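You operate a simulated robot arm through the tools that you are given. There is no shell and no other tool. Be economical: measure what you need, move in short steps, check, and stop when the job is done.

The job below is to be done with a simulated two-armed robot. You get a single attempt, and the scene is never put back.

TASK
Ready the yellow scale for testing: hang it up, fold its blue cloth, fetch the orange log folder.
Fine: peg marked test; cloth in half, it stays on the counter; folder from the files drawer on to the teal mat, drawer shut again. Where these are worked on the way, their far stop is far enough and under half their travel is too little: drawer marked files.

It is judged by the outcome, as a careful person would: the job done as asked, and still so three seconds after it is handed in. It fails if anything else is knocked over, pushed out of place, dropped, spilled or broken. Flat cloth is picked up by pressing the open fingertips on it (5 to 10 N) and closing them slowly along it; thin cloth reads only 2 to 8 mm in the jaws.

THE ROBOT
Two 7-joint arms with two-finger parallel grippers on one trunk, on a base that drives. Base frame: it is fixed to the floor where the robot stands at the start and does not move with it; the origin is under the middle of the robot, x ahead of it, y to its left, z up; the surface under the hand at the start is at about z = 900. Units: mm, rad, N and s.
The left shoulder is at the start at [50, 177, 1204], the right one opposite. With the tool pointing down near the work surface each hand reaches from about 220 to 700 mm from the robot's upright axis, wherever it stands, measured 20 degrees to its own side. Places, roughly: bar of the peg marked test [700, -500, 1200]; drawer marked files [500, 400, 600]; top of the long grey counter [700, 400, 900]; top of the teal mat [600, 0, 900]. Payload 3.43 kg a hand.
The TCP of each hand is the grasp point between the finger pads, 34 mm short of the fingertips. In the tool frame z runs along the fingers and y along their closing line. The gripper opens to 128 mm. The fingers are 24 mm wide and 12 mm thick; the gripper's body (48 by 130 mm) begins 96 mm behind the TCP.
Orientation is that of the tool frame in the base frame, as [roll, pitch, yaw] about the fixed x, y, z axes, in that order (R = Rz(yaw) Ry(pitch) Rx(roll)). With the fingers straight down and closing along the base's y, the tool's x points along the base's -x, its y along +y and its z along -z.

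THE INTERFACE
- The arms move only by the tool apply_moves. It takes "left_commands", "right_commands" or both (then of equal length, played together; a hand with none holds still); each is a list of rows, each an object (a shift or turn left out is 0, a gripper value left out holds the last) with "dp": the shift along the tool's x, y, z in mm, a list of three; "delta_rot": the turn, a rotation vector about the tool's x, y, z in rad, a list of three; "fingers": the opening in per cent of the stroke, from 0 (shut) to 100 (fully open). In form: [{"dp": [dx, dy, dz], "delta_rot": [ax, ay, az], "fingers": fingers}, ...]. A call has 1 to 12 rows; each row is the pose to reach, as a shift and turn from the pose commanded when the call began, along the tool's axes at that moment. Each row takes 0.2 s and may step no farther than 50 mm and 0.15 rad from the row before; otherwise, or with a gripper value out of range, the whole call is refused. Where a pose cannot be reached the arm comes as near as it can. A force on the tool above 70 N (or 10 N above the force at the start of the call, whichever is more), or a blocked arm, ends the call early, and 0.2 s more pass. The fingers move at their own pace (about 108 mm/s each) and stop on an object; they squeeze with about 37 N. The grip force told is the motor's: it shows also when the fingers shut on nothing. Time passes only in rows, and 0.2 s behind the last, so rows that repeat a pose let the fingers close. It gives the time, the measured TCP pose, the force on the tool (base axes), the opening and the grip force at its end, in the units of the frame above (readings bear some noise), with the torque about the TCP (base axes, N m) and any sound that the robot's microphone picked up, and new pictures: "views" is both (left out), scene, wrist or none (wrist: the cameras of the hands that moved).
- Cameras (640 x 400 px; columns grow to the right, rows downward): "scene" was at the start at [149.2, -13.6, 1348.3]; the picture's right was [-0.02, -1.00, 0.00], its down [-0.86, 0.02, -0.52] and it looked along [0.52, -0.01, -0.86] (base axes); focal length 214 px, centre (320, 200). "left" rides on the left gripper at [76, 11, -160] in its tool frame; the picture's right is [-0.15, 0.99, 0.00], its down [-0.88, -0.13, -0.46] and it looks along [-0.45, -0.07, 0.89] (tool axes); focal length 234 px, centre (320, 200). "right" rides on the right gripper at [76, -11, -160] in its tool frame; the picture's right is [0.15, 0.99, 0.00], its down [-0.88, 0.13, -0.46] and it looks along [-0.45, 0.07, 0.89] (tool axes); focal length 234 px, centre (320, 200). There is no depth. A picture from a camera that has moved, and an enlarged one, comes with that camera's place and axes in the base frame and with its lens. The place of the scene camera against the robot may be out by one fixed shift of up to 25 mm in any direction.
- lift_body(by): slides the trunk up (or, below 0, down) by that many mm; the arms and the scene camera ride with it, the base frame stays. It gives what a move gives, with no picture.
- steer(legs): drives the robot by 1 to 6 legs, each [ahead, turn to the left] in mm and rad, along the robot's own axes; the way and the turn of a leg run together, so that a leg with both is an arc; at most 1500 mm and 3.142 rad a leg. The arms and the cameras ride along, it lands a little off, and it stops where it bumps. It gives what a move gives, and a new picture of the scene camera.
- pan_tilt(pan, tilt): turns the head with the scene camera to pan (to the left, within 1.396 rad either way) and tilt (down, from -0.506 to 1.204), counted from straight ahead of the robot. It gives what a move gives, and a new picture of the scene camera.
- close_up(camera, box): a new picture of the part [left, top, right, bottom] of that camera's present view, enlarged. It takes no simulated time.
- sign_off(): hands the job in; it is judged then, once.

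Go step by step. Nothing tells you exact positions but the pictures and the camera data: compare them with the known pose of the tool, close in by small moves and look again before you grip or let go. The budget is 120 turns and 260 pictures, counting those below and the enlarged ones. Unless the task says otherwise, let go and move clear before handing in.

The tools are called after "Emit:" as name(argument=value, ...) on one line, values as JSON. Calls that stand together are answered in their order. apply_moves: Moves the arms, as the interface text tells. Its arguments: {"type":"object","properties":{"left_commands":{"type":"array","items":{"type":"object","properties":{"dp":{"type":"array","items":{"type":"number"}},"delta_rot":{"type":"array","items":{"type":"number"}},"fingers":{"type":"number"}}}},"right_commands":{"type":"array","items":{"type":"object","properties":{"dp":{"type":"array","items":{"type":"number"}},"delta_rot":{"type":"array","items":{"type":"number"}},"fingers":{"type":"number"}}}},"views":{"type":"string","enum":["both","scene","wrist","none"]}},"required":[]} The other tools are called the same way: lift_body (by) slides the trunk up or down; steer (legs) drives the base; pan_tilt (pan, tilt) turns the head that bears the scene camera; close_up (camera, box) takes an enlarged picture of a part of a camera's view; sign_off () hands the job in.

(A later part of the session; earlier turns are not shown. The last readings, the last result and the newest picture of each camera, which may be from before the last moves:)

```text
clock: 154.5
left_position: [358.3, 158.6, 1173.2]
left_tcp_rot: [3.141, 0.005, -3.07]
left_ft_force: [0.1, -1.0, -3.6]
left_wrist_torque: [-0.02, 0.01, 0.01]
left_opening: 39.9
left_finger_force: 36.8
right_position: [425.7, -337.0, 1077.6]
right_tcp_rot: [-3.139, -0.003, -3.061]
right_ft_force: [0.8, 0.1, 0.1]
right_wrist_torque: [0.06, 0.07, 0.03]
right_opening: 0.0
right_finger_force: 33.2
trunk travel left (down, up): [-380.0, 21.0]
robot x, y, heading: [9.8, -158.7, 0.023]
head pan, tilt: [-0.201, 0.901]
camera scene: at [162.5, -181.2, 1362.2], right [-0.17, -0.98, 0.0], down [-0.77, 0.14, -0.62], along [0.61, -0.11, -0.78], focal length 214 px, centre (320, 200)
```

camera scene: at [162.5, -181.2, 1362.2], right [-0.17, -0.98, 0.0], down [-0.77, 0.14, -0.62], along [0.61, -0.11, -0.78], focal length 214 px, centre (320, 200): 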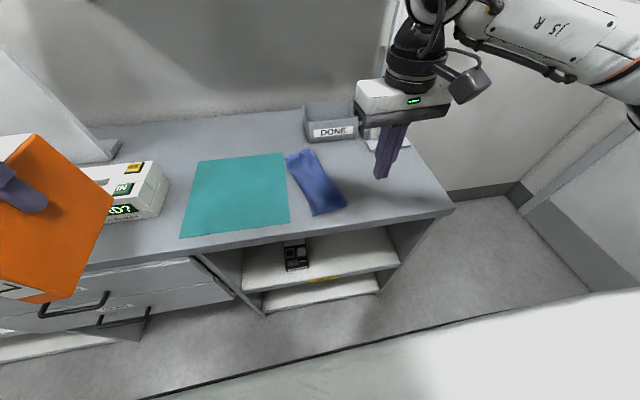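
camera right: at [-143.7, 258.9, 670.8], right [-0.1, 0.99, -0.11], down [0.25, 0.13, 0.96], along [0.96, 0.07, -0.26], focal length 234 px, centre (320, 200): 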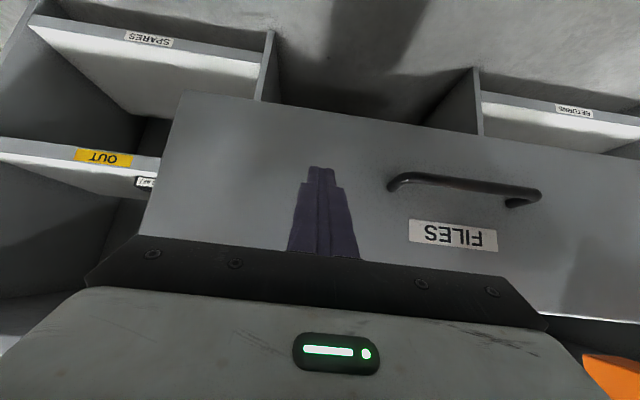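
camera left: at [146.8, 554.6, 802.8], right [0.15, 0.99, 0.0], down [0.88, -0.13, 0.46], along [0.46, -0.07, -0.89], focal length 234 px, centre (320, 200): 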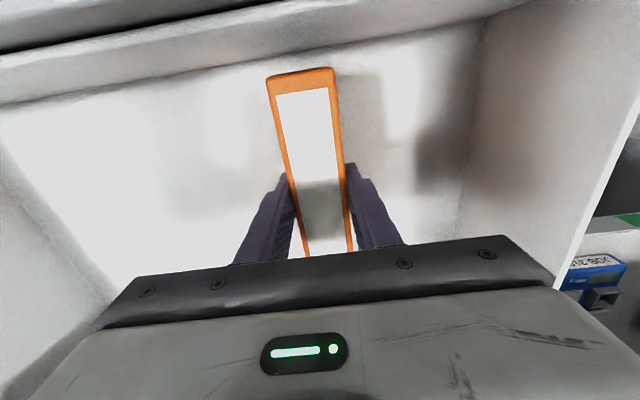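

I carry the folder over to the middle of the mat, staying high.

Emit:
apply_moves(left_commands=[{"dp": [-33, -30, 0]}, {"dp": [-66, -61, 0], "delta_rot": [0, 0, 0.03]}, {"dp": [-100, -92, 0], "delta_rot": [0, 0, 0.07]}, {"dp": [-133, -122, 0], "delta_rot": [0, 0, 0.07]}, {"dp": [-166, -153, 0], "delta_rot": [0, 0, 0.07]}, {"dp": [-199, -184, 0], "delta_rot": [0, 0, 0.07]}, {"dp": [-199, -184, 40], "delta_rot": [0, 0, 0.07]}, {"dp": [-199, -184, 80], "delta_rot": [0, 0, 0.07]}, {"dp": [-199, -184, 120], "delta_rot": [0, 0, 0.07]}, {"dp": [-199, -184, 120], "delta_rot": [0, 0, 0.07]}], views="both")

Emit:
close_up(camera="scene", box=[270, 120, 390, 240])

```text
clock: 156.7
left_position: [568.4, -8.9, 1053.7]
left_tcp_rot: [3.141, 0.007, -3.137]
left_ft_force: [-0.2, 0.1, -2.6]
left_wrist_torque: [-0.01, 0.02, -0.01]
left_opening: 39.7
left_finger_force: 37.4
right_position: [424.9, -337.9, 1077.9]
right_tcp_rot: [-3.14, -0.004, -3.062]
right_ft_force: [0.4, 0.7, -0.7]
right_wrist_torque: [0.02, -0.02, -0.02]
right_opening: 0.2
right_finger_force: 32.8
trunk travel left (down, up): [-380.0, 21.0]
robot x, y, heading: [3.5, -160.3, 0.029]
head pan, tilt: [-0.201, 0.901]
camera scene: at [161.5, -181.7, 1362.4], right [-0.17, -0.98, 0.0], down [-0.77, 0.14, -0.62], along [0.61, -0.11, -0.78], focal length 214 px, centre (320, 200)
camera left: at [489.6, 3.2, 1212.7], right [0.14, 0.99, 0.0], down [0.88, -0.13, 0.46], along [0.46, -0.06, -0.89], focal length 234 px, centre (320, 200)
```

scene: 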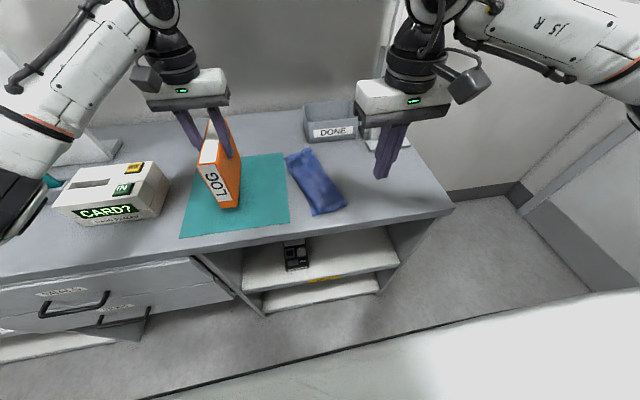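
left: 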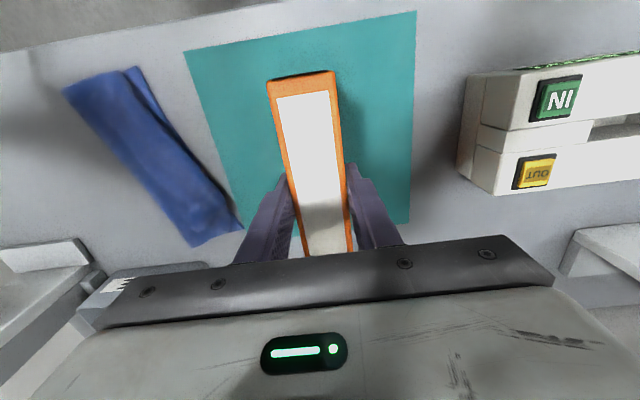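

```text
3.33 times, centred on (330, 180) of scene
camera zoom: at [161.5, -181.7, 1362.4], right [-0.17, -0.98, 0.0], down [-0.77, 0.14, -0.62], along [0.61, -0.11, -0.78], focal length 715 px, centre (287, 267)
```

zoom: 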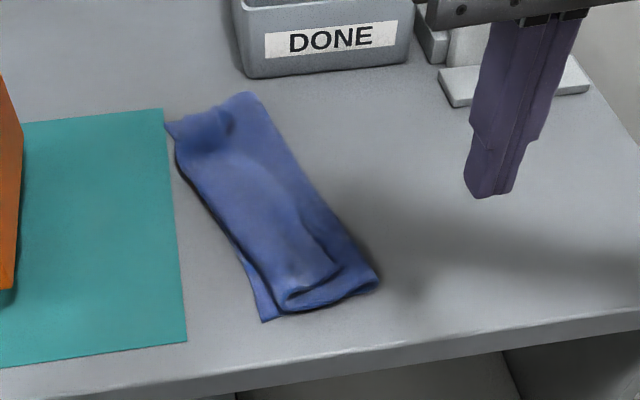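

The folder hangs right over the mat. I lower it in small steps, feeling for contact.

Emit:
apply_moves(left_commands=[{"dp": [0, 0, 12]}, {"dp": [0, 0, 22]}, {"dp": [0, 0, 27]}, {"dp": [0, 0, 30]}, {"dp": [0, 0, 30]}], views="scene")

Emit:
close_up(camera="scene", box=[160, 100, 300, 240])

```text
clock: 157.9
left_position: [569.0, -8.3, 1024.5]
left_tcp_rot: [-3.139, 0.007, -3.137]
left_ft_force: [0.7, 0.5, -2.4]
left_wrist_torque: [-0.03, -0.01, -0.03]
left_opening: 39.8
left_finger_force: 37.2
right_position: [424.8, -336.8, 1078.9]
right_tcp_rot: [-3.141, -0.002, -3.062]
right_ft_force: [0.1, 0.3, -0.2]
right_wrist_torque: [-0.03, 0.02, 0.0]
right_opening: 0.0
right_finger_force: 32.6
trunk travel left (down, up): [-380.0, 21.0]
robot x, y, heading: [7.2, -157.3, 0.028]
head pan, tilt: [-0.201, 0.901]
camera scene: at [161.7, -181.4, 1362.3], right [-0.17, -0.98, 0.0], down [-0.77, 0.14, -0.62], along [0.61, -0.11, -0.78], focal length 214 px, centre (320, 200)
```

scene: 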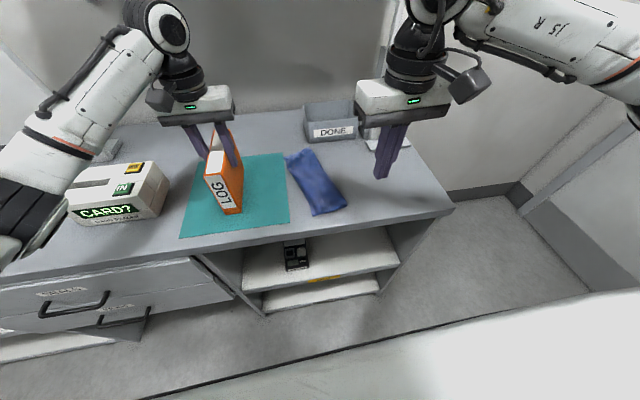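

```text
2.86 times, centred on (230, 170) of scene
camera zoom: at [161.7, -181.4, 1362.3], right [-0.17, -0.98, 0.0], down [-0.77, 0.14, -0.62], along [0.61, -0.11, -0.78], focal length 613 px, centre (577, 286)
```

zoom: 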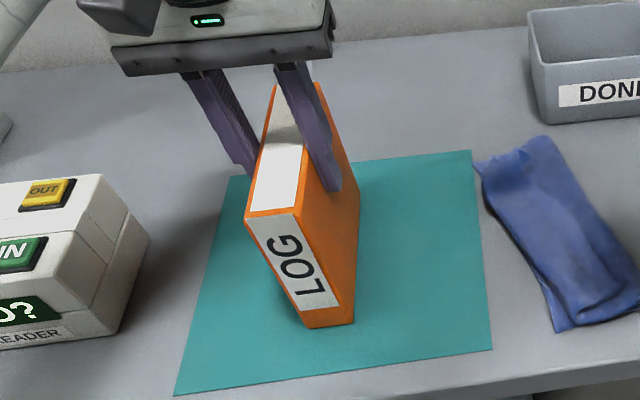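

Still free. Continue down slowly.

Emit:
apply_moves(left_commands=[{"dp": [0, 0, 3]}, {"dp": [0, 0, 6]}, {"dp": [0, 0, 9]}, {"dp": [0, 0, 9]}], views="none")

```text
clock: 158.9
left_position: [569.1, -9.6, 1022.7]
left_tcp_rot: [3.14, 0.019, -3.137]
left_ft_force: [3.7, 5.4, 36.3]
left_wrist_torque: [0.37, 0.79, -0.06]
left_opening: 39.8
left_finger_force: 36.6
right_position: [422.6, -337.4, 1079.7]
right_tcp_rot: [-3.14, 0.0, -3.062]
right_ft_force: [-0.2, -0.7, 0.5]
right_wrist_torque: [-0.01, 0.01, -0.01]
right_opening: 0.0
right_finger_force: 33.0
trunk travel left (down, up): [-380.0, 21.0]
robot x, y, heading: [6.1, -159.8, 0.022]
head pan, tilt: [-0.201, 0.901]
```

Contact at z 1023. I ease off the pressure and release evenly.

Emit:
apply_moves(left_commands=[{"dp": [0, 0, -4]}, {"dp": [0, 0, -6.5]}, {"dp": [0, 0, -6.5]}], views="none")

```text
clock: 159.7
left_position: [568.7, -8.3, 1021.5]
left_tcp_rot: [3.14, 0.007, -3.138]
left_ft_force: [2.6, 2.9, 10.0]
left_wrist_torque: [0.09, -1.36, 0.24]
left_opening: 39.8
left_finger_force: 36.7
right_position: [423.3, -335.9, 1079.6]
right_tcp_rot: [-3.141, -0.002, -3.061]
right_ft_force: [0.1, 0.2, -0.8]
right_wrist_torque: [-0.03, 0.0, -0.04]
right_opening: 0.2
right_finger_force: 33.1
trunk travel left (down, up): [-380.0, 21.0]
robot x, y, heading: [4.7, -157.3, 0.025]
head pan, tilt: [-0.201, 0.901]
```

Emit:
apply_moves(left_commands=[{"dp": [0, 0, -1.2]}, {"dp": [0, 0, -1.2]}, {"dp": [0, 0, -1.2], "fingers": 33}, {"dp": [0, 0, -1.2], "fingers": 38}, {"dp": [0, 0, -1.2], "fingers": 46}, {"dp": [0, 0, -1.2], "fingers": 60}, {"dp": [0, 0, -1.2], "fingers": 65}], views="both")

```text
clock: 161.3
left_position: [570.9, -10.2, 1022.2]
left_tcp_rot: [3.141, 0.008, -3.139]
left_ft_force: [-0.3, 0.4, 0.8]
left_wrist_torque: [-0.02, 0.03, 0.02]
left_opening: 83.3
left_finger_force: 0.0
right_position: [424.7, -335.4, 1077.5]
right_tcp_rot: [-3.14, -0.003, -3.061]
right_ft_force: [-0.4, 0.5, -0.1]
right_wrist_torque: [-0.03, 0.01, 0.0]
right_opening: 0.1
right_finger_force: 33.1
trunk travel left (down, up): [-380.0, 21.0]
robot x, y, heading: [5.9, -157.0, 0.026]
head pan, tilt: [-0.201, 0.901]
camera scene: at [161.4, -181.5, 1362.3], right [-0.17, -0.98, 0.0], down [-0.77, 0.14, -0.62], along [0.61, -0.11, -0.78], focal length 214 px, centre (320, 200)
camera left: at [491.5, 1.8, 1181.6], right [0.14, 0.99, 0.0], down [0.88, -0.13, 0.46], along [0.46, -0.06, -0.89], focal length 234 px, centre (320, 200)
```

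scene: 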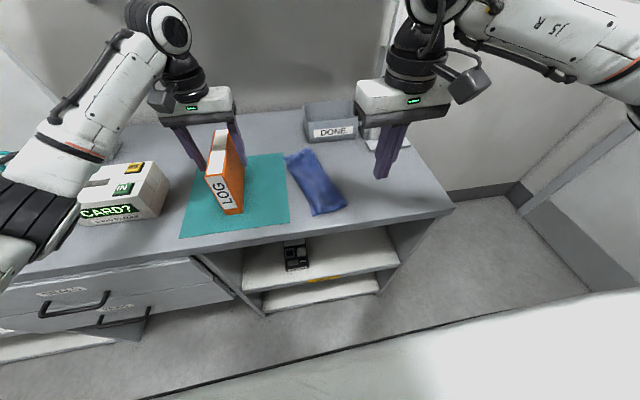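
left: 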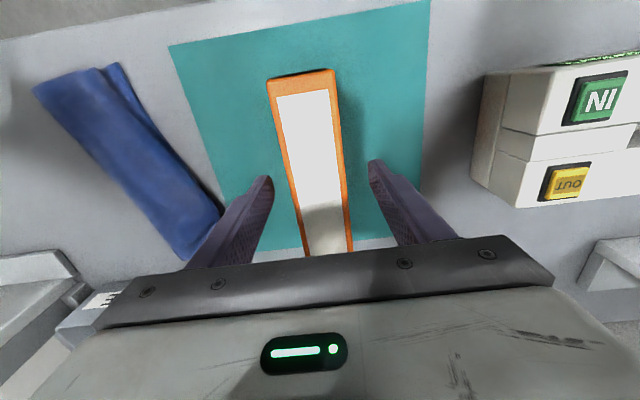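

The folder stands on the mat. I lift the left hand clear and bring the right wrist camera over the cloth to inspect.

Emit:
apply_moves(left_commands=[{"dp": [0, 0, -40]}, {"dp": [0, 0, -85]}, {"dp": [0, 0, -130]}, {"dp": [20, 20, -160]}, {"dp": [60, 40, -170]}, {"dp": [100, 60, -170]}, {"dp": [140, 80, -170]}], right_commands=[{"dp": [-10, 15, 0], "fingers": 30}, {"dp": [-20, 30, 0]}, {"dp": [-30, 50, 0]}, {"dp": [-40, 70, 0]}, {"dp": [-50, 90, 0]}, {"dp": [-60, 110, 0]}, {"dp": [-60, 110, 0]}], views="both")

Emit:
close_up(camera="scene", box=[260, 130, 380, 230])

Emit:
close_up(camera="right", box=[180, 20, 480, 260])

```text
clock: 162.9
left_position: [428.3, 66.1, 1194.2]
left_tcp_rot: [3.141, 0.007, -3.139]
left_ft_force: [1.3, -0.2, 0.1]
left_wrist_torque: [0.0, -0.03, -0.02]
left_opening: 83.3
left_finger_force: 0.0
right_position: [476.8, -222.9, 1080.0]
right_tcp_rot: [-3.138, 0.0, -3.062]
right_ft_force: [-0.1, 0.0, -0.4]
right_wrist_torque: [0.02, 0.01, 0.03]
right_opening: 38.4
right_finger_force: 0.1
trunk travel left (down, up): [-380.0, 21.0]
robot x, y, heading: [4.8, -156.7, 0.029]
head pan, tilt: [-0.201, 0.901]
camera scene: at [160.6, -181.4, 1362.5], right [-0.17, -0.98, 0.0], down [-0.77, 0.14, -0.62], along [0.61, -0.11, -0.78], focal length 214 px, centre (320, 200)
camera right: at [402.1, -239.8, 1241.0], right [-0.22, 0.97, 0.0], down [0.87, 0.2, 0.45], along [0.44, 0.1, -0.89], focal length 234 px, centre (320, 200)
camera left: at [350.5, 78.1, 1354.5], right [0.14, 0.99, 0.0], down [0.88, -0.13, 0.46], along [0.46, -0.06, -0.89], focal length 234 px, centre (320, 200)
```

scene: 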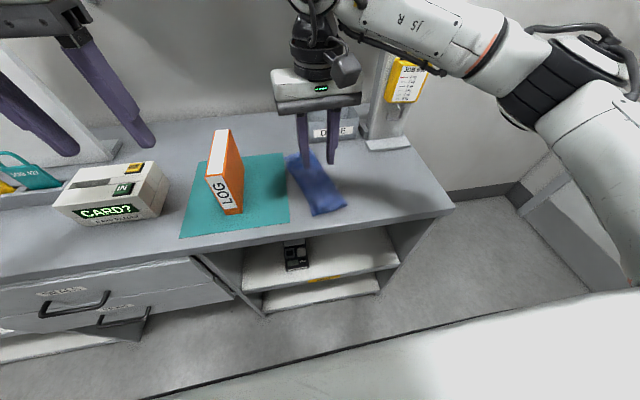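
right: 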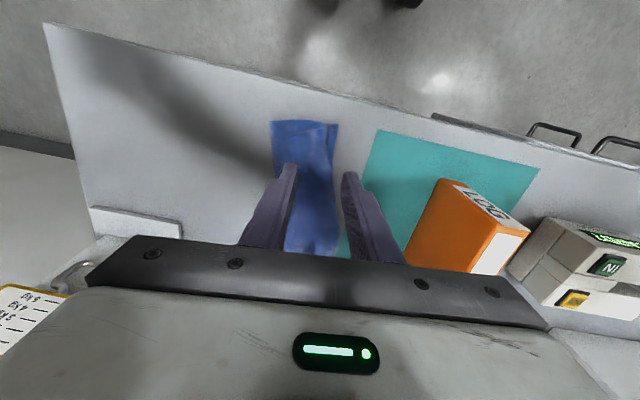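
left: 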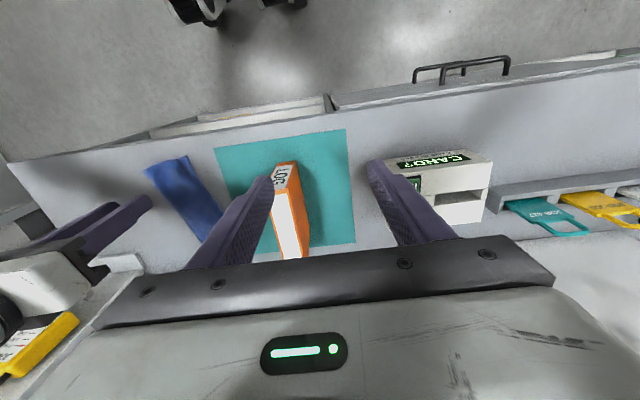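

```text
4.00 times, centred on (320, 180) of scene
camera zoom: at [160.6, -181.4, 1362.5], right [-0.17, -0.98, 0.0], down [-0.77, 0.14, -0.62], along [0.61, -0.11, -0.78], focal length 858 px, centre (320, 280)
```

zoom: 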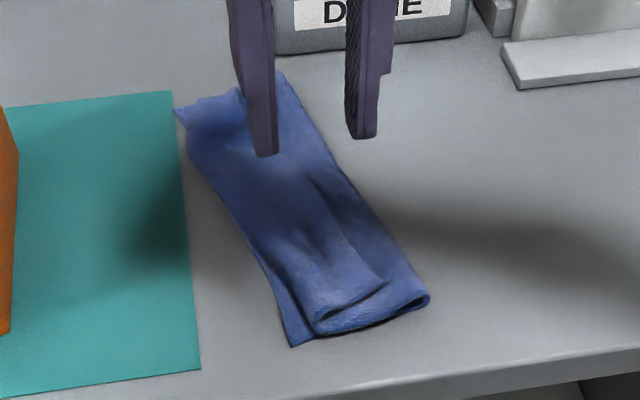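

```text
1.67 times, centred on (330, 140) of right
camera zoom: at [402.1, -239.8, 1241.0], right [-0.22, 0.97, 0.0], down [0.87, 0.2, 0.45], along [0.44, 0.1, -0.89], focal length 390 px, centre (303, 300)
```

zoom: 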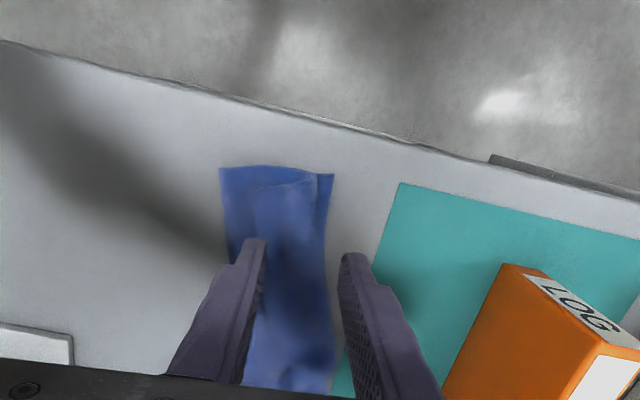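

Folder stable, scale hanging, drawer shut. I take one closer look at the cloth's near end before deciding whether to tidy it.

Emit:
apply_moves(right_commands=[{"dp": [15, -40, 0]}, {"dp": [30, -80, 20]}, {"dp": [40, -100, 50]}, {"dp": [40, -100, 80]}], views="none")

Emit:
close_up(camera="right", box=[300, 40, 540, 240])

Emit:
close_up(camera="scene", box=[275, 140, 365, 220])

```text
clock: 163.9
left_position: [430.4, 65.6, 1194.5]
left_tcp_rot: [-3.141, 0.007, -3.138]
left_ft_force: [-0.2, -0.4, 1.4]
left_wrist_torque: [-0.01, 0.0, -0.02]
left_opening: 83.2
left_finger_force: 0.0
right_position: [443.6, -325.9, 996.1]
right_tcp_rot: [-3.14, -0.001, -3.061]
right_ft_force: [0.1, -0.4, -0.6]
right_wrist_torque: [0.05, 0.01, -0.01]
right_opening: 38.6
right_finger_force: 0.0
trunk travel left (down, up): [-380.0, 21.0]
robot x, y, heading: [3.0, -158.9, 0.025]
head pan, tilt: [-0.201, 0.901]
```

```text
2.00 times, centred on (420, 140) of right
camera zoom: at [369.8, -342.8, 1158.1], right [-0.23, 0.97, 0.0], down [0.87, 0.2, 0.45], along [0.44, 0.1, -0.89], focal length 468 px, centre (120, 320)
```

zoom: 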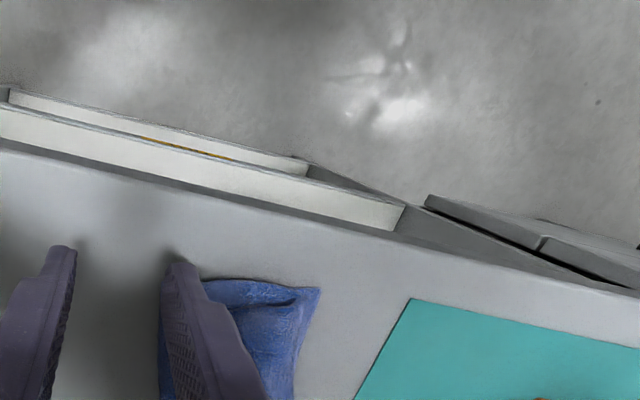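

```text
5.00 times, centred on (320, 180) of scene
camera zoom: at [161.7, -181.4, 1362.3], right [-0.17, -0.98, 0.0], down [-0.77, 0.14, -0.62], along [0.61, -0.11, -0.78], focal length 1072 px, centre (320, 300)
```

zoom: 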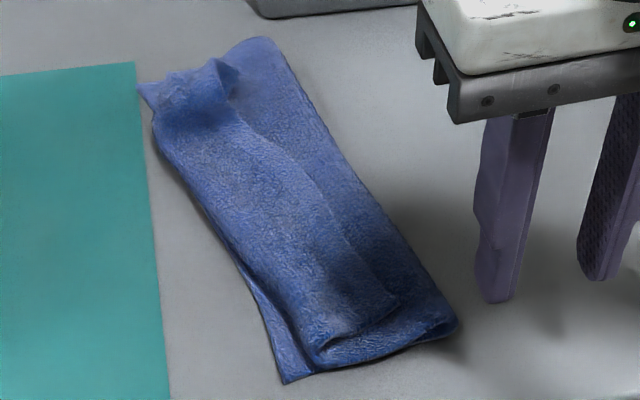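

There is a raised line along the top layer that may be a pleat, and the strip is narrower than half. I look with the left wrist camera from above.

Emit:
apply_moves(left_commands=[{"dp": [-20, -35, 0]}, {"dp": [-40, -70, 0]}, {"dp": [-60, -105, 0]}, {"dp": [-90, -145, 0]}, {"dp": [-90, -145, 0]}], views="none")

Emit:
close_up(camera="left", box=[90, 50, 290, 250])

```text
clock: 165.1
left_position: [517.6, -70.1, 1191.4]
left_tcp_rot: [3.141, 0.007, -3.137]
left_ft_force: [-0.6, 0.0, -0.8]
left_wrist_torque: [-0.02, 0.01, 0.0]
left_opening: 83.0
left_finger_force: 0.0
right_position: [443.4, -324.4, 999.0]
right_tcp_rot: [-3.141, -0.002, -3.06]
right_ft_force: [0.4, -0.2, 0.2]
right_wrist_torque: [0.0, 0.01, 0.0]
right_opening: 38.2
right_finger_force: 0.2
trunk travel left (down, up): [-380.0, 21.0]
robot x, y, heading: [7.2, -156.8, 0.023]
head pan, tilt: [-0.201, 0.901]
```

```text
2.00 times, centred on (190, 150) of left
camera zoom: at [439.8, -60.1, 1350.3], right [0.14, 0.99, 0.0], down [0.88, -0.13, 0.46], along [0.46, -0.07, -0.89], focal length 468 px, centre (580, 300)
```

zoom: 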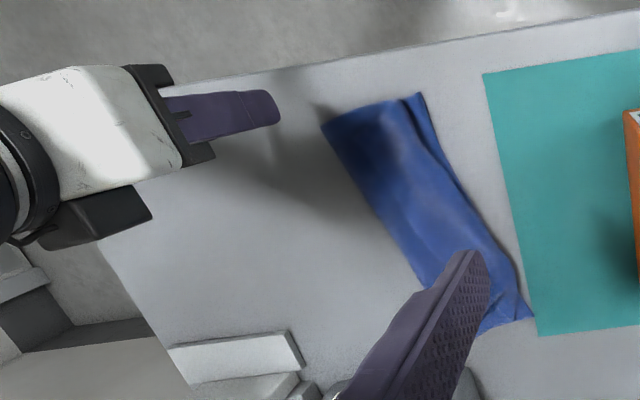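

The top layer's free edge lines up within about 20 mm, but some slack is tucked under, so the strip is only about 0.38 of the width. I have turns to spare, so I'll lift the top layer again and relay it. First raise the right hand and drive to the earlier cloth stance.

Emit:
apply_moves(right_commands=[{"dp": [0, 0, -40]}, {"dp": [0, 0, -80]}, {"dp": [0, 0, -120]}], views="none")

Emit:
steer(legs=[[0, -0.97], [120, 0], [0, 0.6]])

```text
clock: 165.9
left_position: [517.3, -71.7, 1191.5]
left_tcp_rot: [3.138, 0.007, -3.138]
left_ft_force: [0.0, 0.3, 1.3]
left_wrist_torque: [0.0, 0.0, 0.03]
left_opening: 83.1
left_finger_force: 0.1
right_position: [438.2, -321.9, 1120.0]
right_tcp_rot: [-3.14, -0.002, -3.063]
right_ft_force: [-0.2, -0.3, 0.2]
right_wrist_torque: [-0.03, 0.03, 0.0]
right_opening: 38.5
right_finger_force: 0.1
trunk travel left (down, up): [-380.0, 21.0]
robot x, y, heading: [4.3, -155.7, 0.027]
head pan, tilt: [-0.201, 0.901]
```

```text
clock: 171.2
left_position: [591.1, -335.7, 1190.8]
left_tcp_rot: [-3.141, 0.007, 2.82]
left_ft_force: [0.0, 0.0, -0.1]
left_wrist_torque: [0.01, 0.06, -0.03]
left_opening: 83.1
left_finger_force: 0.0
right_position: [436.7, -549.7, 1118.4]
right_tcp_rot: [-3.141, -0.002, 2.895]
right_ft_force: [0.4, 1.6, 1.1]
right_wrist_torque: [-0.02, 0.01, 0.0]
right_opening: 38.4
right_finger_force: 0.0
trunk travel left (down, up): [-380.0, 21.0]
robot x, y, heading: [79.0, -256.5, -0.302]
head pan, tilt: [-0.201, 0.901]
camera scene: at [223.0, -321.8, 1362.3], right [-0.48, -0.88, 0.0], down [-0.69, 0.38, -0.62], along [0.54, -0.3, -0.78], focal length 214 px, centre (320, 200)
```

scene: 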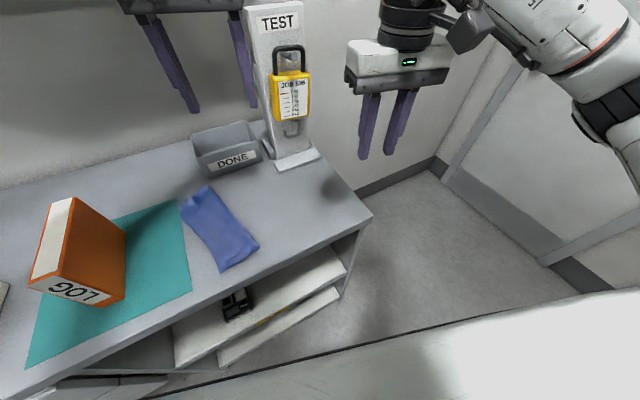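

Clear view of cloth; zoom in.

Emit:
close_up(camera="scene", box=[160, 170, 280, 285])

```text
3.48 times, centred on (220, 228) of scene
camera zoom: at [223.0, -321.8, 1362.3], right [-0.48, -0.88, 0.0], down [-0.69, 0.38, -0.62], along [0.54, -0.3, -0.78], focal length 746 px, centre (668, 104)
```

zoom: 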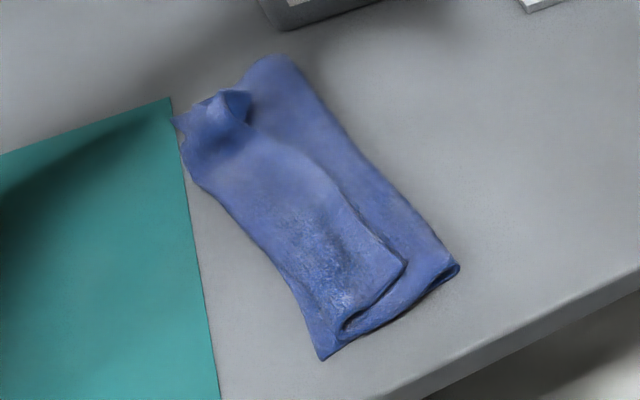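

Now it is clear: the free edge is rolled back on top (a zigzag of three), its edge running about (485,-265) to (680,-203). I'll pinch that top flap with both hands, open the cloth out to the right and refold it. Moving both hands over the flap.

Emit:
apply_moves(left_commands=[{"dp": [-1, 17, 15], "delta_rot": [0, 0, 0.14], "fingers": 35}, {"dp": [-3, 34, 35], "delta_rot": [0, 0, 0.28]}, {"dp": [-4, 51, 55], "delta_rot": [0, 0, 0.42]}, {"dp": [-6, 68, 75], "delta_rot": [0, 0, 0.56]}, {"dp": [-7, 85, 95], "delta_rot": [0, 0, 0.7]}, {"dp": [-8, 102, 115], "delta_rot": [0, 0, 0.84]}, {"dp": [-10, 120, 135], "delta_rot": [0, 0, 0.98]}, {"dp": [-11, 135, 155], "delta_rot": [0, 0, 1.12]}, {"dp": [-12, 150, 175], "delta_rot": [0, 0, 1.25]}, {"dp": [-12, 150, 185], "delta_rot": [0, 0, 1.25]}], right_commands=[{"dp": [0, 30, 0], "delta_rot": [0, 0, 0.147], "fingers": 35}, {"dp": [0, 65, 0], "delta_rot": [0, 0, 0.294]}, {"dp": [1, 100, 10], "delta_rot": [0, 0, 0.441]}, {"dp": [2, 135, 25], "delta_rot": [0, 0, 0.588]}, {"dp": [3, 170, 40], "delta_rot": [0, 0, 0.735]}, {"dp": [3, 205, 55], "delta_rot": [0, 0, 0.882]}, {"dp": [4, 240, 70], "delta_rot": [0, 0, 1.029]}, {"dp": [5, 275, 85], "delta_rot": [0, 0, 1.176]}, {"dp": [5, 305, 100], "delta_rot": [0, 0, 1.32]}, {"dp": [5, 318, 115], "delta_rot": [0, 0, 1.325]}])

```text
clock: 173.4
left_position: [649.9, -200.5, 1006.2]
left_tcp_rot: [3.134, 0.002, 1.567]
left_ft_force: [0.2, -0.8, -1.3]
left_wrist_torque: [0.0, -0.02, -0.02]
left_opening: 44.5
left_finger_force: 0.0
right_position: [507.7, -241.2, 1001.5]
right_tcp_rot: [-3.138, 0.004, 1.566]
right_ft_force: [-0.5, 0.0, -0.6]
right_wrist_torque: [0.03, 0.0, 0.01]
right_opening: 44.8
right_finger_force: 0.0
trunk travel left (down, up): [-380.0, 21.0]
robot x, y, heading: [76.3, -249.9, -0.298]
head pan, tilt: [-0.201, 0.901]
camera scene: at [222.9, -322.2, 1362.4], right [-0.48, -0.88, 0.0], down [-0.69, 0.38, -0.62], along [0.54, -0.3, -0.78], focal length 214 px, centre (320, 200)
camera right: at [498.2, -165.2, 1161.6], right [0.99, 0.14, 0.0], down [0.13, -0.88, 0.46], along [0.06, -0.45, -0.89], focal length 234 px, centre (320, 200)
camera left: at [659.4, -122.8, 1164.8], right [0.99, -0.15, 0.01], down [-0.14, -0.88, 0.46], along [-0.06, -0.45, -0.89], focal length 234 px, centre (320, 200)
```

scene: 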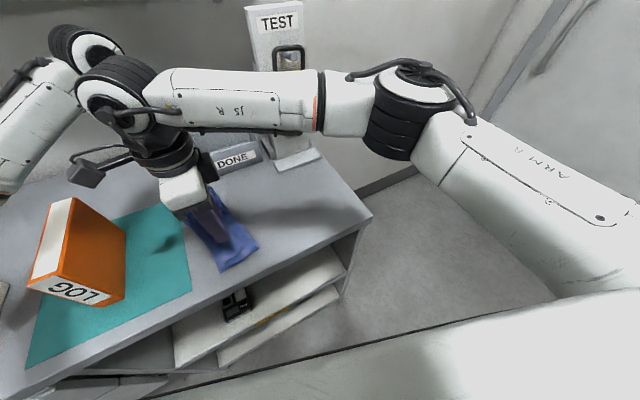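
right: 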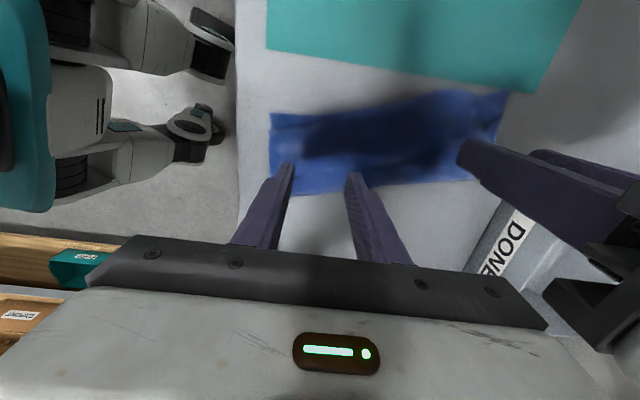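
left: 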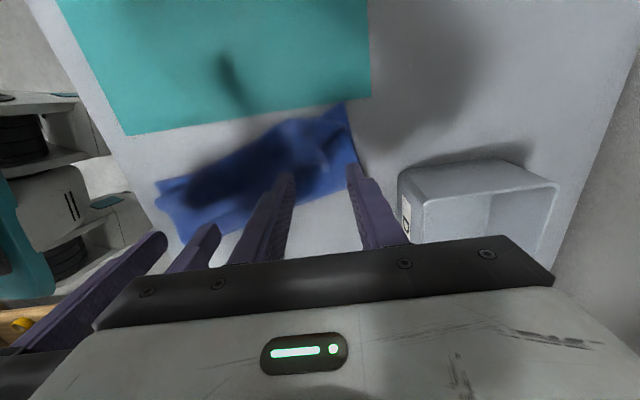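

Zoom in with both wrist cameras to locate the flap edge.

Emit:
close_up(camera="right", box=[250, 70, 520, 240])

Emit:
close_up(camera="left", box=[140, 80, 400, 250])

```text
2.35 times, centred on (385, 155) of right
camera zoom: at [498.2, -165.2, 1161.6], right [0.99, 0.14, 0.0], down [0.13, -0.88, 0.46], along [0.06, -0.45, -0.89], focal length 551 px, centre (167, 306)
```

zoom: 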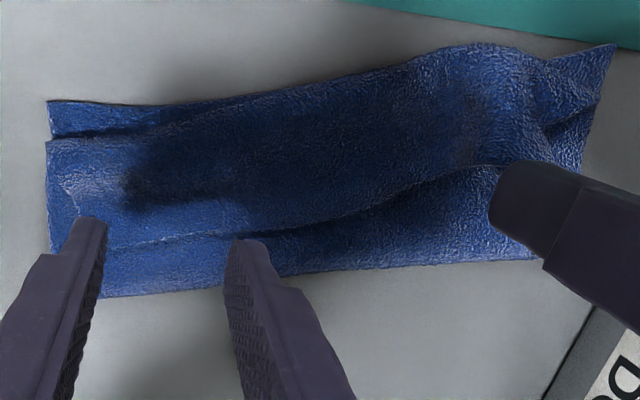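

```text
2.35 times, centred on (270, 165) of left
camera zoom: at [659.4, -122.8, 1164.8], right [0.99, -0.15, 0.01], down [-0.14, -0.88, 0.46], along [-0.06, -0.45, -0.89], focal length 551 px, centre (438, 282)
```

zoom: 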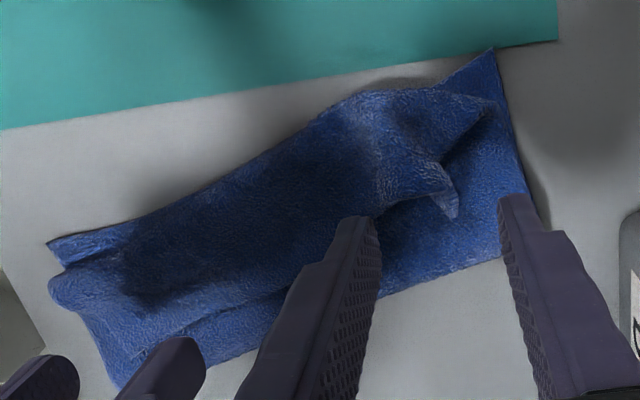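

The flap's free edge runs (481,-267) to (656,-217). I set narrower fingers and descend to just above it at (630,-197) and (497,-246).

Emit:
apply_moves(left_commands=[{"dp": [4, -20, 0], "fingers": 19}, {"dp": [4, -20, 25]}, {"dp": [4, -20, 50]}, {"dp": [4, -20, 56]}, {"dp": [4, -20, 56]}], right_commands=[{"dp": [-5, -11, 0], "fingers": 19}, {"dp": [-5, -11, 25]}, {"dp": [-5, -11, 46]}, {"dp": [-5, -11, 51]}, {"dp": [-5, -11, 51]}], views="none")

Emit:
close_up(camera="right", box=[240, 70, 510, 240])

Emit:
close_up(camera="left", box=[140, 70, 400, 240])

```text
clock: 174.7
left_position: [629.7, -195.1, 949.9]
left_tcp_rot: [3.134, 0.004, 1.569]
left_ft_force: [-0.4, -0.5, 1.0]
left_wrist_torque: [0.04, 0.02, 0.03]
left_opening: 24.6
left_finger_force: 0.1
right_position: [498.2, -244.5, 951.0]
right_tcp_rot: [-3.139, 0.001, 1.571]
right_ft_force: [-0.8, -0.6, -0.2]
right_wrist_torque: [0.01, 0.04, 0.03]
right_opening: 24.4
right_finger_force: 0.1
trunk travel left (down, up): [-380.0, 21.0]
robot x, y, heading: [76.9, -256.6, -0.304]
head pan, tilt: [-0.201, 0.901]
```

```text
2.35 times, centred on (375, 155) of right
camera zoom: at [487.8, -168.8, 1112.2], right [0.99, 0.15, 0.0], down [0.13, -0.88, 0.46], along [0.06, -0.45, -0.89], focal length 551 px, centre (191, 306)
```

zoom: 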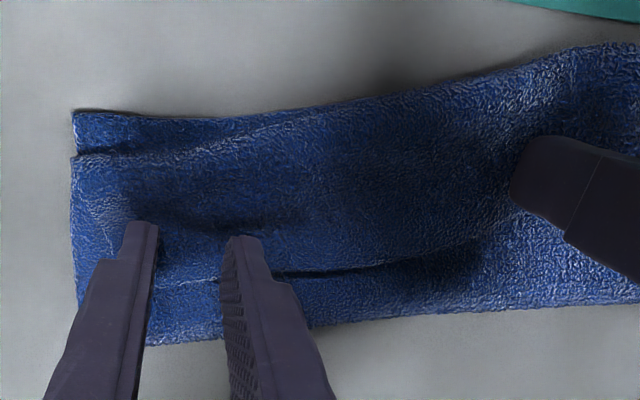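

```text
2.35 times, centred on (270, 155) of left
camera zoom: at [638.6, -119.1, 1108.9], right [0.99, -0.15, 0.01], down [-0.14, -0.88, 0.46], along [-0.06, -0.45, -0.89], focal length 551 px, centre (438, 306)
```

zoom: 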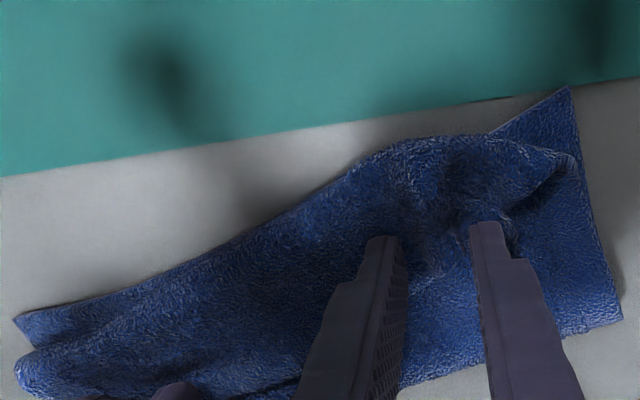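

Both sit over the flap. Press down gently.

Emit:
apply_moves(left_commands=[{"dp": [0, -2, 3]}, {"dp": [0, -2, 6]}, {"dp": [0, -2, 9]}, {"dp": [0, -2, 9]}], right_commands=[{"dp": [0, 0, 3]}, {"dp": [0, 0, 6]}, {"dp": [0, 0, 9]}, {"dp": [0, 0, 9]}], views="none")

```text
clock: 175.7
left_position: [629.0, -196.1, 944.4]
left_tcp_rot: [3.131, 0.003, 1.569]
left_ft_force: [2.2, -2.3, 16.0]
left_wrist_torque: [0.0, -0.17, -0.03]
left_opening: 24.2
left_finger_force: 0.0
right_position: [497.4, -245.3, 945.0]
right_tcp_rot: [3.141, 0.001, 1.57]
right_ft_force: [1.2, 0.8, 3.7]
right_wrist_torque: [0.08, -0.04, 0.01]
right_opening: 24.5
right_finger_force: 0.1
trunk travel left (down, up): [-380.0, 21.0]
robot x, y, heading: [75.3, -256.5, -0.3]
head pan, tilt: [-0.201, 0.901]
```

Emit:
apply_moves(left_commands=[{"dp": [0, 0, -1.3]}, {"dp": [0, 0, -1.3]}, {"dp": [0, 0, -1.3], "fingers": 16}, {"dp": [0, 0, -1.3], "fingers": 13}, {"dp": [0, 0, -1.3], "fingers": 10}, {"dp": [0, 0, -1.3], "fingers": 7}, {"dp": [0, 0, -1.3], "fingers": 4}, {"dp": [0, 0, -1.3], "fingers": 1}, {"dp": [0, 0, -1.3], "fingers": 0}, {"dp": [0, 0, -1.3], "fingers": 0}], right_commands=[{"dp": [0, 0, 1]}, {"dp": [0, 0, 1]}, {"dp": [0, 0, 1], "fingers": 16}, {"dp": [0, 0, 1], "fingers": 13}, {"dp": [0, 0, 1], "fingers": 10}, {"dp": [0, 0, 1], "fingers": 7}, {"dp": [0, 0, 1], "fingers": 4}, {"dp": [0, 0, 1], "fingers": 1}, {"dp": [0, 0, 1], "fingers": 0}, {"dp": [0, 0, 1], "fingers": 0}], views="none")

Emit:
apply_moves(left_commands=[{"dp": [0, 0, -20]}, {"dp": [0, 0, -45]}, {"dp": [0, 0, -45]}], right_commands=[{"dp": [0, 0, -20]}, {"dp": [0, 0, -45]}, {"dp": [0, 0, -45]}], views="both")

```text
clock: 177.8
left_position: [627.8, -195.2, 943.9]
left_tcp_rot: [3.135, 0.003, 1.57]
left_ft_force: [-3.4, -0.7, 12.9]
left_wrist_torque: [0.02, 0.05, 0.01]
left_opening: 4.3
left_finger_force: 36.7
right_position: [498.9, -244.9, 943.1]
right_tcp_rot: [-3.141, 0.001, 1.569]
right_ft_force: [5.2, 1.7, 7.6]
right_wrist_torque: [0.08, -0.14, -0.07]
right_opening: 3.7
right_finger_force: 37.0
trunk travel left (down, up): [-380.0, 21.0]
robot x, y, heading: [78.7, -248.8, -0.299]
head pan, tilt: [-0.201, 0.901]
```

```text
clock: 178.7
left_position: [627.9, -192.7, 986.6]
left_tcp_rot: [3.136, 0.001, 1.57]
left_ft_force: [-3.9, -2.7, -0.7]
left_wrist_torque: [-0.1, 0.13, 0.04]
left_opening: 4.1
left_finger_force: 37.5
right_position: [498.3, -245.2, 988.3]
right_tcp_rot: [-3.139, 0.002, 1.571]
right_ft_force: [4.0, 1.2, -0.5]
right_wrist_torque: [0.06, -0.12, -0.02]
right_opening: 3.3
right_finger_force: 36.8
trunk travel left (down, up): [-380.0, 21.0]
robot x, y, heading: [78.9, -256.0, -0.299]
head pan, tilt: [-0.201, 0.901]
camera scene: at [222.9, -322.2, 1362.3], right [-0.48, -0.88, 0.0], down [-0.69, 0.38, -0.62], along [0.54, -0.3, -0.78], focal length 214 px, centre (320, 200)
camera right: at [488.3, -169.8, 1148.1], right [0.99, 0.15, 0.0], down [0.13, -0.88, 0.46], along [0.06, -0.45, -0.89], focal length 234 px, centre (320, 200)
camera left: at [636.3, -117.0, 1146.5], right [0.99, -0.15, 0.01], down [-0.13, -0.88, 0.46], along [-0.06, -0.45, -0.89], focal length 234 px, centre (320, 200)
```

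scene: 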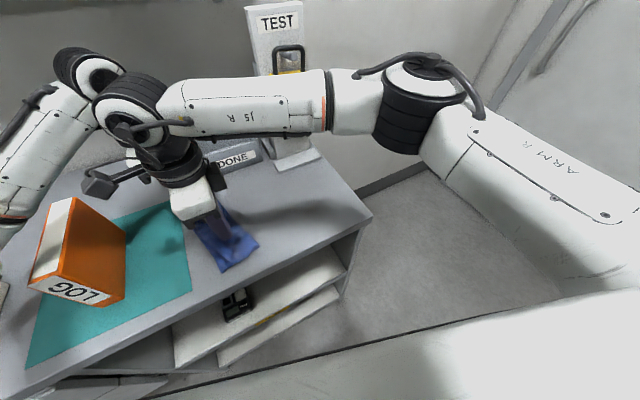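
right: 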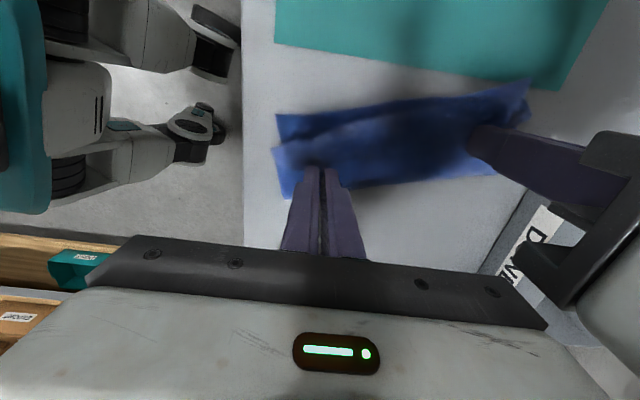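
left: 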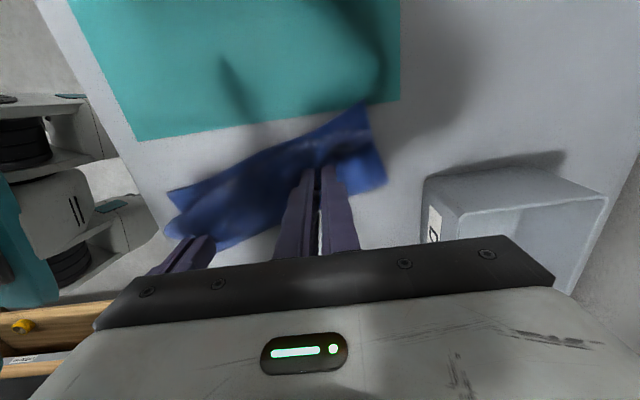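

Only the top flap came up. I carry both grips up and over to the right to open the cloth out.

Emit:
apply_moves(left_commands=[{"dp": [-15, 0, -30]}, {"dp": [-40, 0, -55]}, {"dp": [-70, 0, -65]}, {"dp": [-100, 0, -65]}, {"dp": [-130, 0, -55]}, {"dp": [-155, 0, -35]}, {"dp": [-172, 0, -10]}, {"dp": [-180, 0, 12]}, {"dp": [-180, 0, 12]}], right_commands=[{"dp": [-15, 0, -30]}, {"dp": [-40, 0, -55]}, {"dp": [-70, 0, -65]}, {"dp": [-100, 0, -65]}, {"dp": [-128, 0, -55]}, {"dp": [-150, 0, -35]}, {"dp": [-165, 0, -10]}, {"dp": [-172, 0, 12]}, {"dp": [-172, 0, 12]}], views="both")

```text
clock: 180.7
left_position: [627.2, -371.2, 975.7]
left_tcp_rot: [3.138, 0.0, 1.568]
left_ft_force: [-10.3, 15.6, -1.6]
left_wrist_torque: [-2.17, -1.26, -1.29]
left_opening: 4.1
left_finger_force: 36.6
right_position: [499.3, -419.3, 975.5]
right_tcp_rot: [-3.14, 0.002, 1.565]
right_ft_force: [10.9, -15.3, 0.7]
right_wrist_torque: [2.25, 1.03, -1.25]
right_opening: 3.4
right_finger_force: 36.7
trunk travel left (down, up): [-380.0, 21.0]
robot x, y, heading: [78.7, -251.5, -0.302]
head pan, tilt: [-0.201, 0.901]
camera scene: at [222.7, -322.1, 1362.4], right [-0.48, -0.88, 0.0], down [-0.69, 0.38, -0.62], along [0.55, -0.3, -0.78], focal length 214 px, centre (320, 200)
camera right: at [489.7, -342.8, 1135.1], right [0.99, 0.14, 0.0], down [0.12, -0.88, 0.46], along [0.06, -0.45, -0.89], focal length 234 px, centre (320, 200)
camera left: at [637.3, -294.9, 1135.8], right [0.99, -0.15, 0.01], down [-0.14, -0.88, 0.45], along [-0.06, -0.45, -0.89], focal length 234 px, centre (320, 200)
```

scene: 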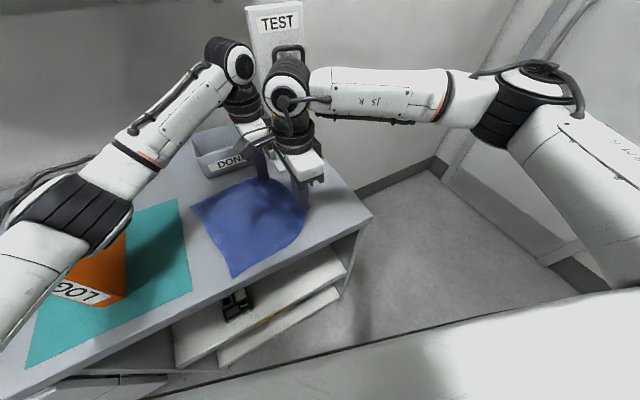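
right: 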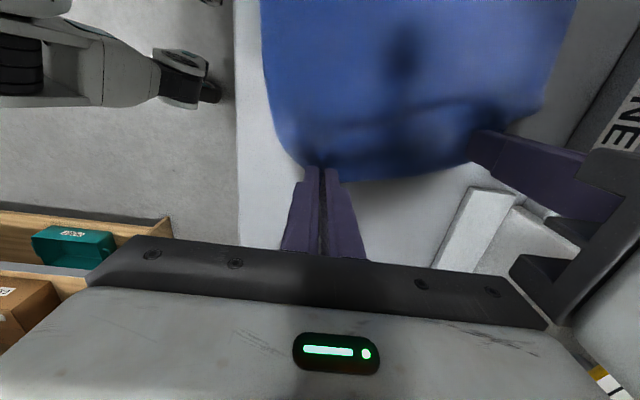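
left: 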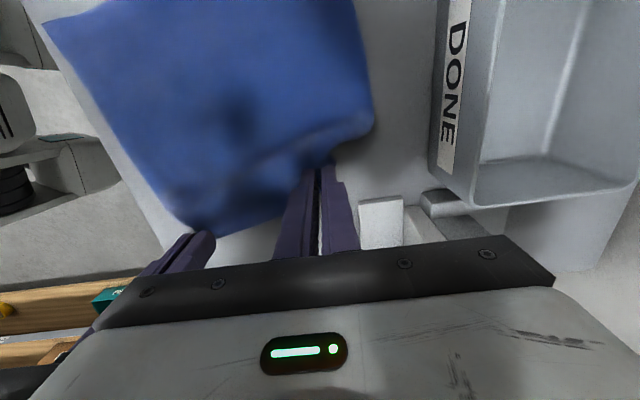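

The cloth opened out flat again; the hands just touch each other, so I separate them first. Then refold: arc left with an overshoot, coming back slightly while lowering so the free margin trails flat instead of tucking under.

Emit:
apply_moves(left_commands=[{"dp": [12, 1, -22]}, {"dp": [35, 2, -47]}, {"dp": [60, 3, -64]}, {"dp": [88, 4, -70]}, {"dp": [115, 4, -67]}, {"dp": [140, 4, -57]}, {"dp": [163, 4, -40]}, {"dp": [182, 4, -20]}, {"dp": [192, 4, -4]}, {"dp": [185, 4, 10]}, {"dp": [172, 4, 22]}, {"dp": [163, 4, 27]}], right_commands=[{"dp": [-2, -1, -22]}, {"dp": [20, -2, -47]}, {"dp": [48, -4, -64]}, {"dp": [78, -6, -70]}, {"dp": [108, -6, -67]}, {"dp": [138, -6, -57]}, {"dp": [165, -6, -40]}, {"dp": [190, -6, -20]}, {"dp": [210, -6, -4]}, {"dp": [203, -6, 10]}, {"dp": [191, -6, 22]}, {"dp": [182, -6, 27]}], views="both")

```text
clock: 183.2
left_position: [633.8, -208.8, 949.3]
left_tcp_rot: [3.134, 0.001, 1.568]
left_ft_force: [-9.7, -1.8, 0.0]
left_wrist_torque: [-0.09, 0.33, 0.04]
left_opening: 4.3
left_finger_force: 37.4
right_position: [493.8, -236.3, 949.4]
right_tcp_rot: [-3.139, 0.0, 1.572]
right_ft_force: [9.2, 1.9, 0.8]
right_wrist_torque: [0.09, -0.35, -0.03]
right_opening: 3.5
right_finger_force: 37.1
trunk travel left (down, up): [-380.0, 21.0]
robot x, y, heading: [80.0, -251.0, -0.305]
head pan, tilt: [-0.201, 0.901]
camera scene: at [222.7, -322.4, 1362.4], right [-0.48, -0.88, 0.0], down [-0.69, 0.38, -0.62], along [0.55, -0.3, -0.78], focal length 214 px, centre (320, 200)
camera right: at [483.4, -159.8, 1108.5], right [0.99, 0.15, 0.0], down [0.13, -0.88, 0.46], along [0.06, -0.45, -0.89], focal length 234 px, centre (320, 200)
camera left: at [642.5, -132.6, 1109.4], right [0.99, -0.15, 0.01], down [-0.14, -0.88, 0.46], along [-0.06, -0.45, -0.89], focal length 234 px, centre (320, 200)
```

scene: 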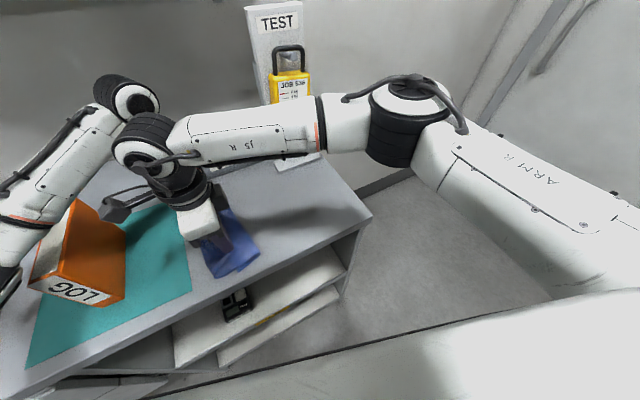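
right: 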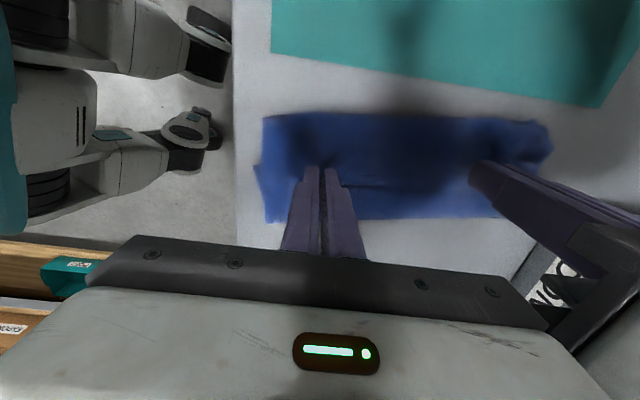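
left: 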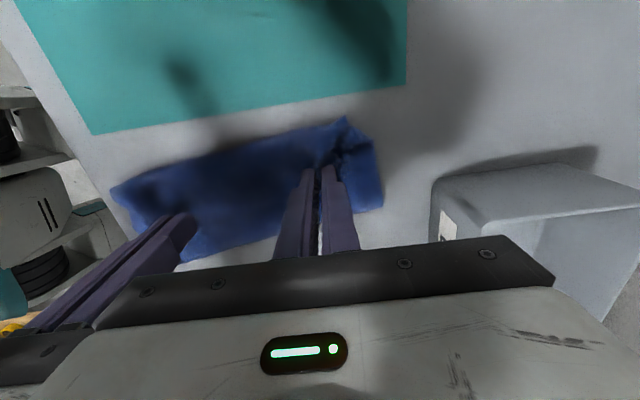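

Wider now. I zoom to see how the edges lie before releasing.

Emit:
close_up(camera="right", box=[240, 90, 560, 250])

Emit:
close_up(camera="left", box=[100, 100, 400, 270])

```text
2.00 times, centred on (400, 170) of right
camera zoom: at [483.4, -159.8, 1108.5], right [0.99, 0.15, 0.0], down [0.13, -0.88, 0.46], along [0.06, -0.45, -0.89], focal length 468 px, centre (160, 260)
```

zoom: 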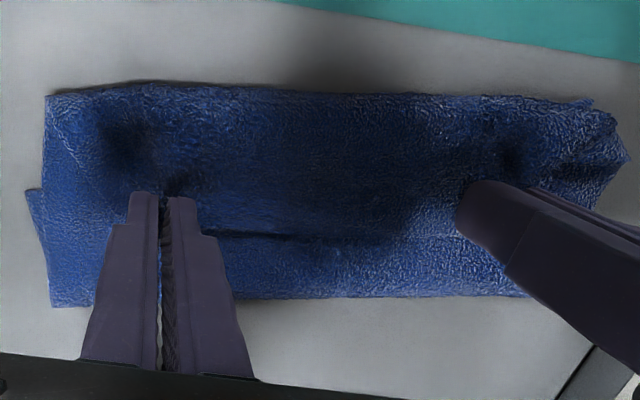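

```text
2.13 times, centred on (250, 185) of left
camera zoom: at [642.5, -132.6, 1109.4], right [0.99, -0.15, 0.01], down [-0.14, -0.88, 0.46], along [-0.06, -0.45, -0.89], focal length 500 px, centre (469, 232)
```

zoom: 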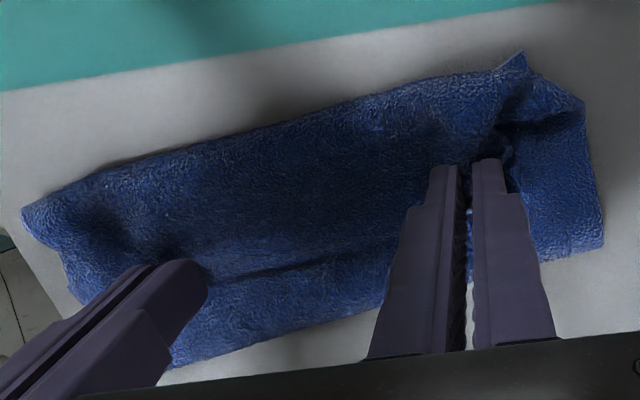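

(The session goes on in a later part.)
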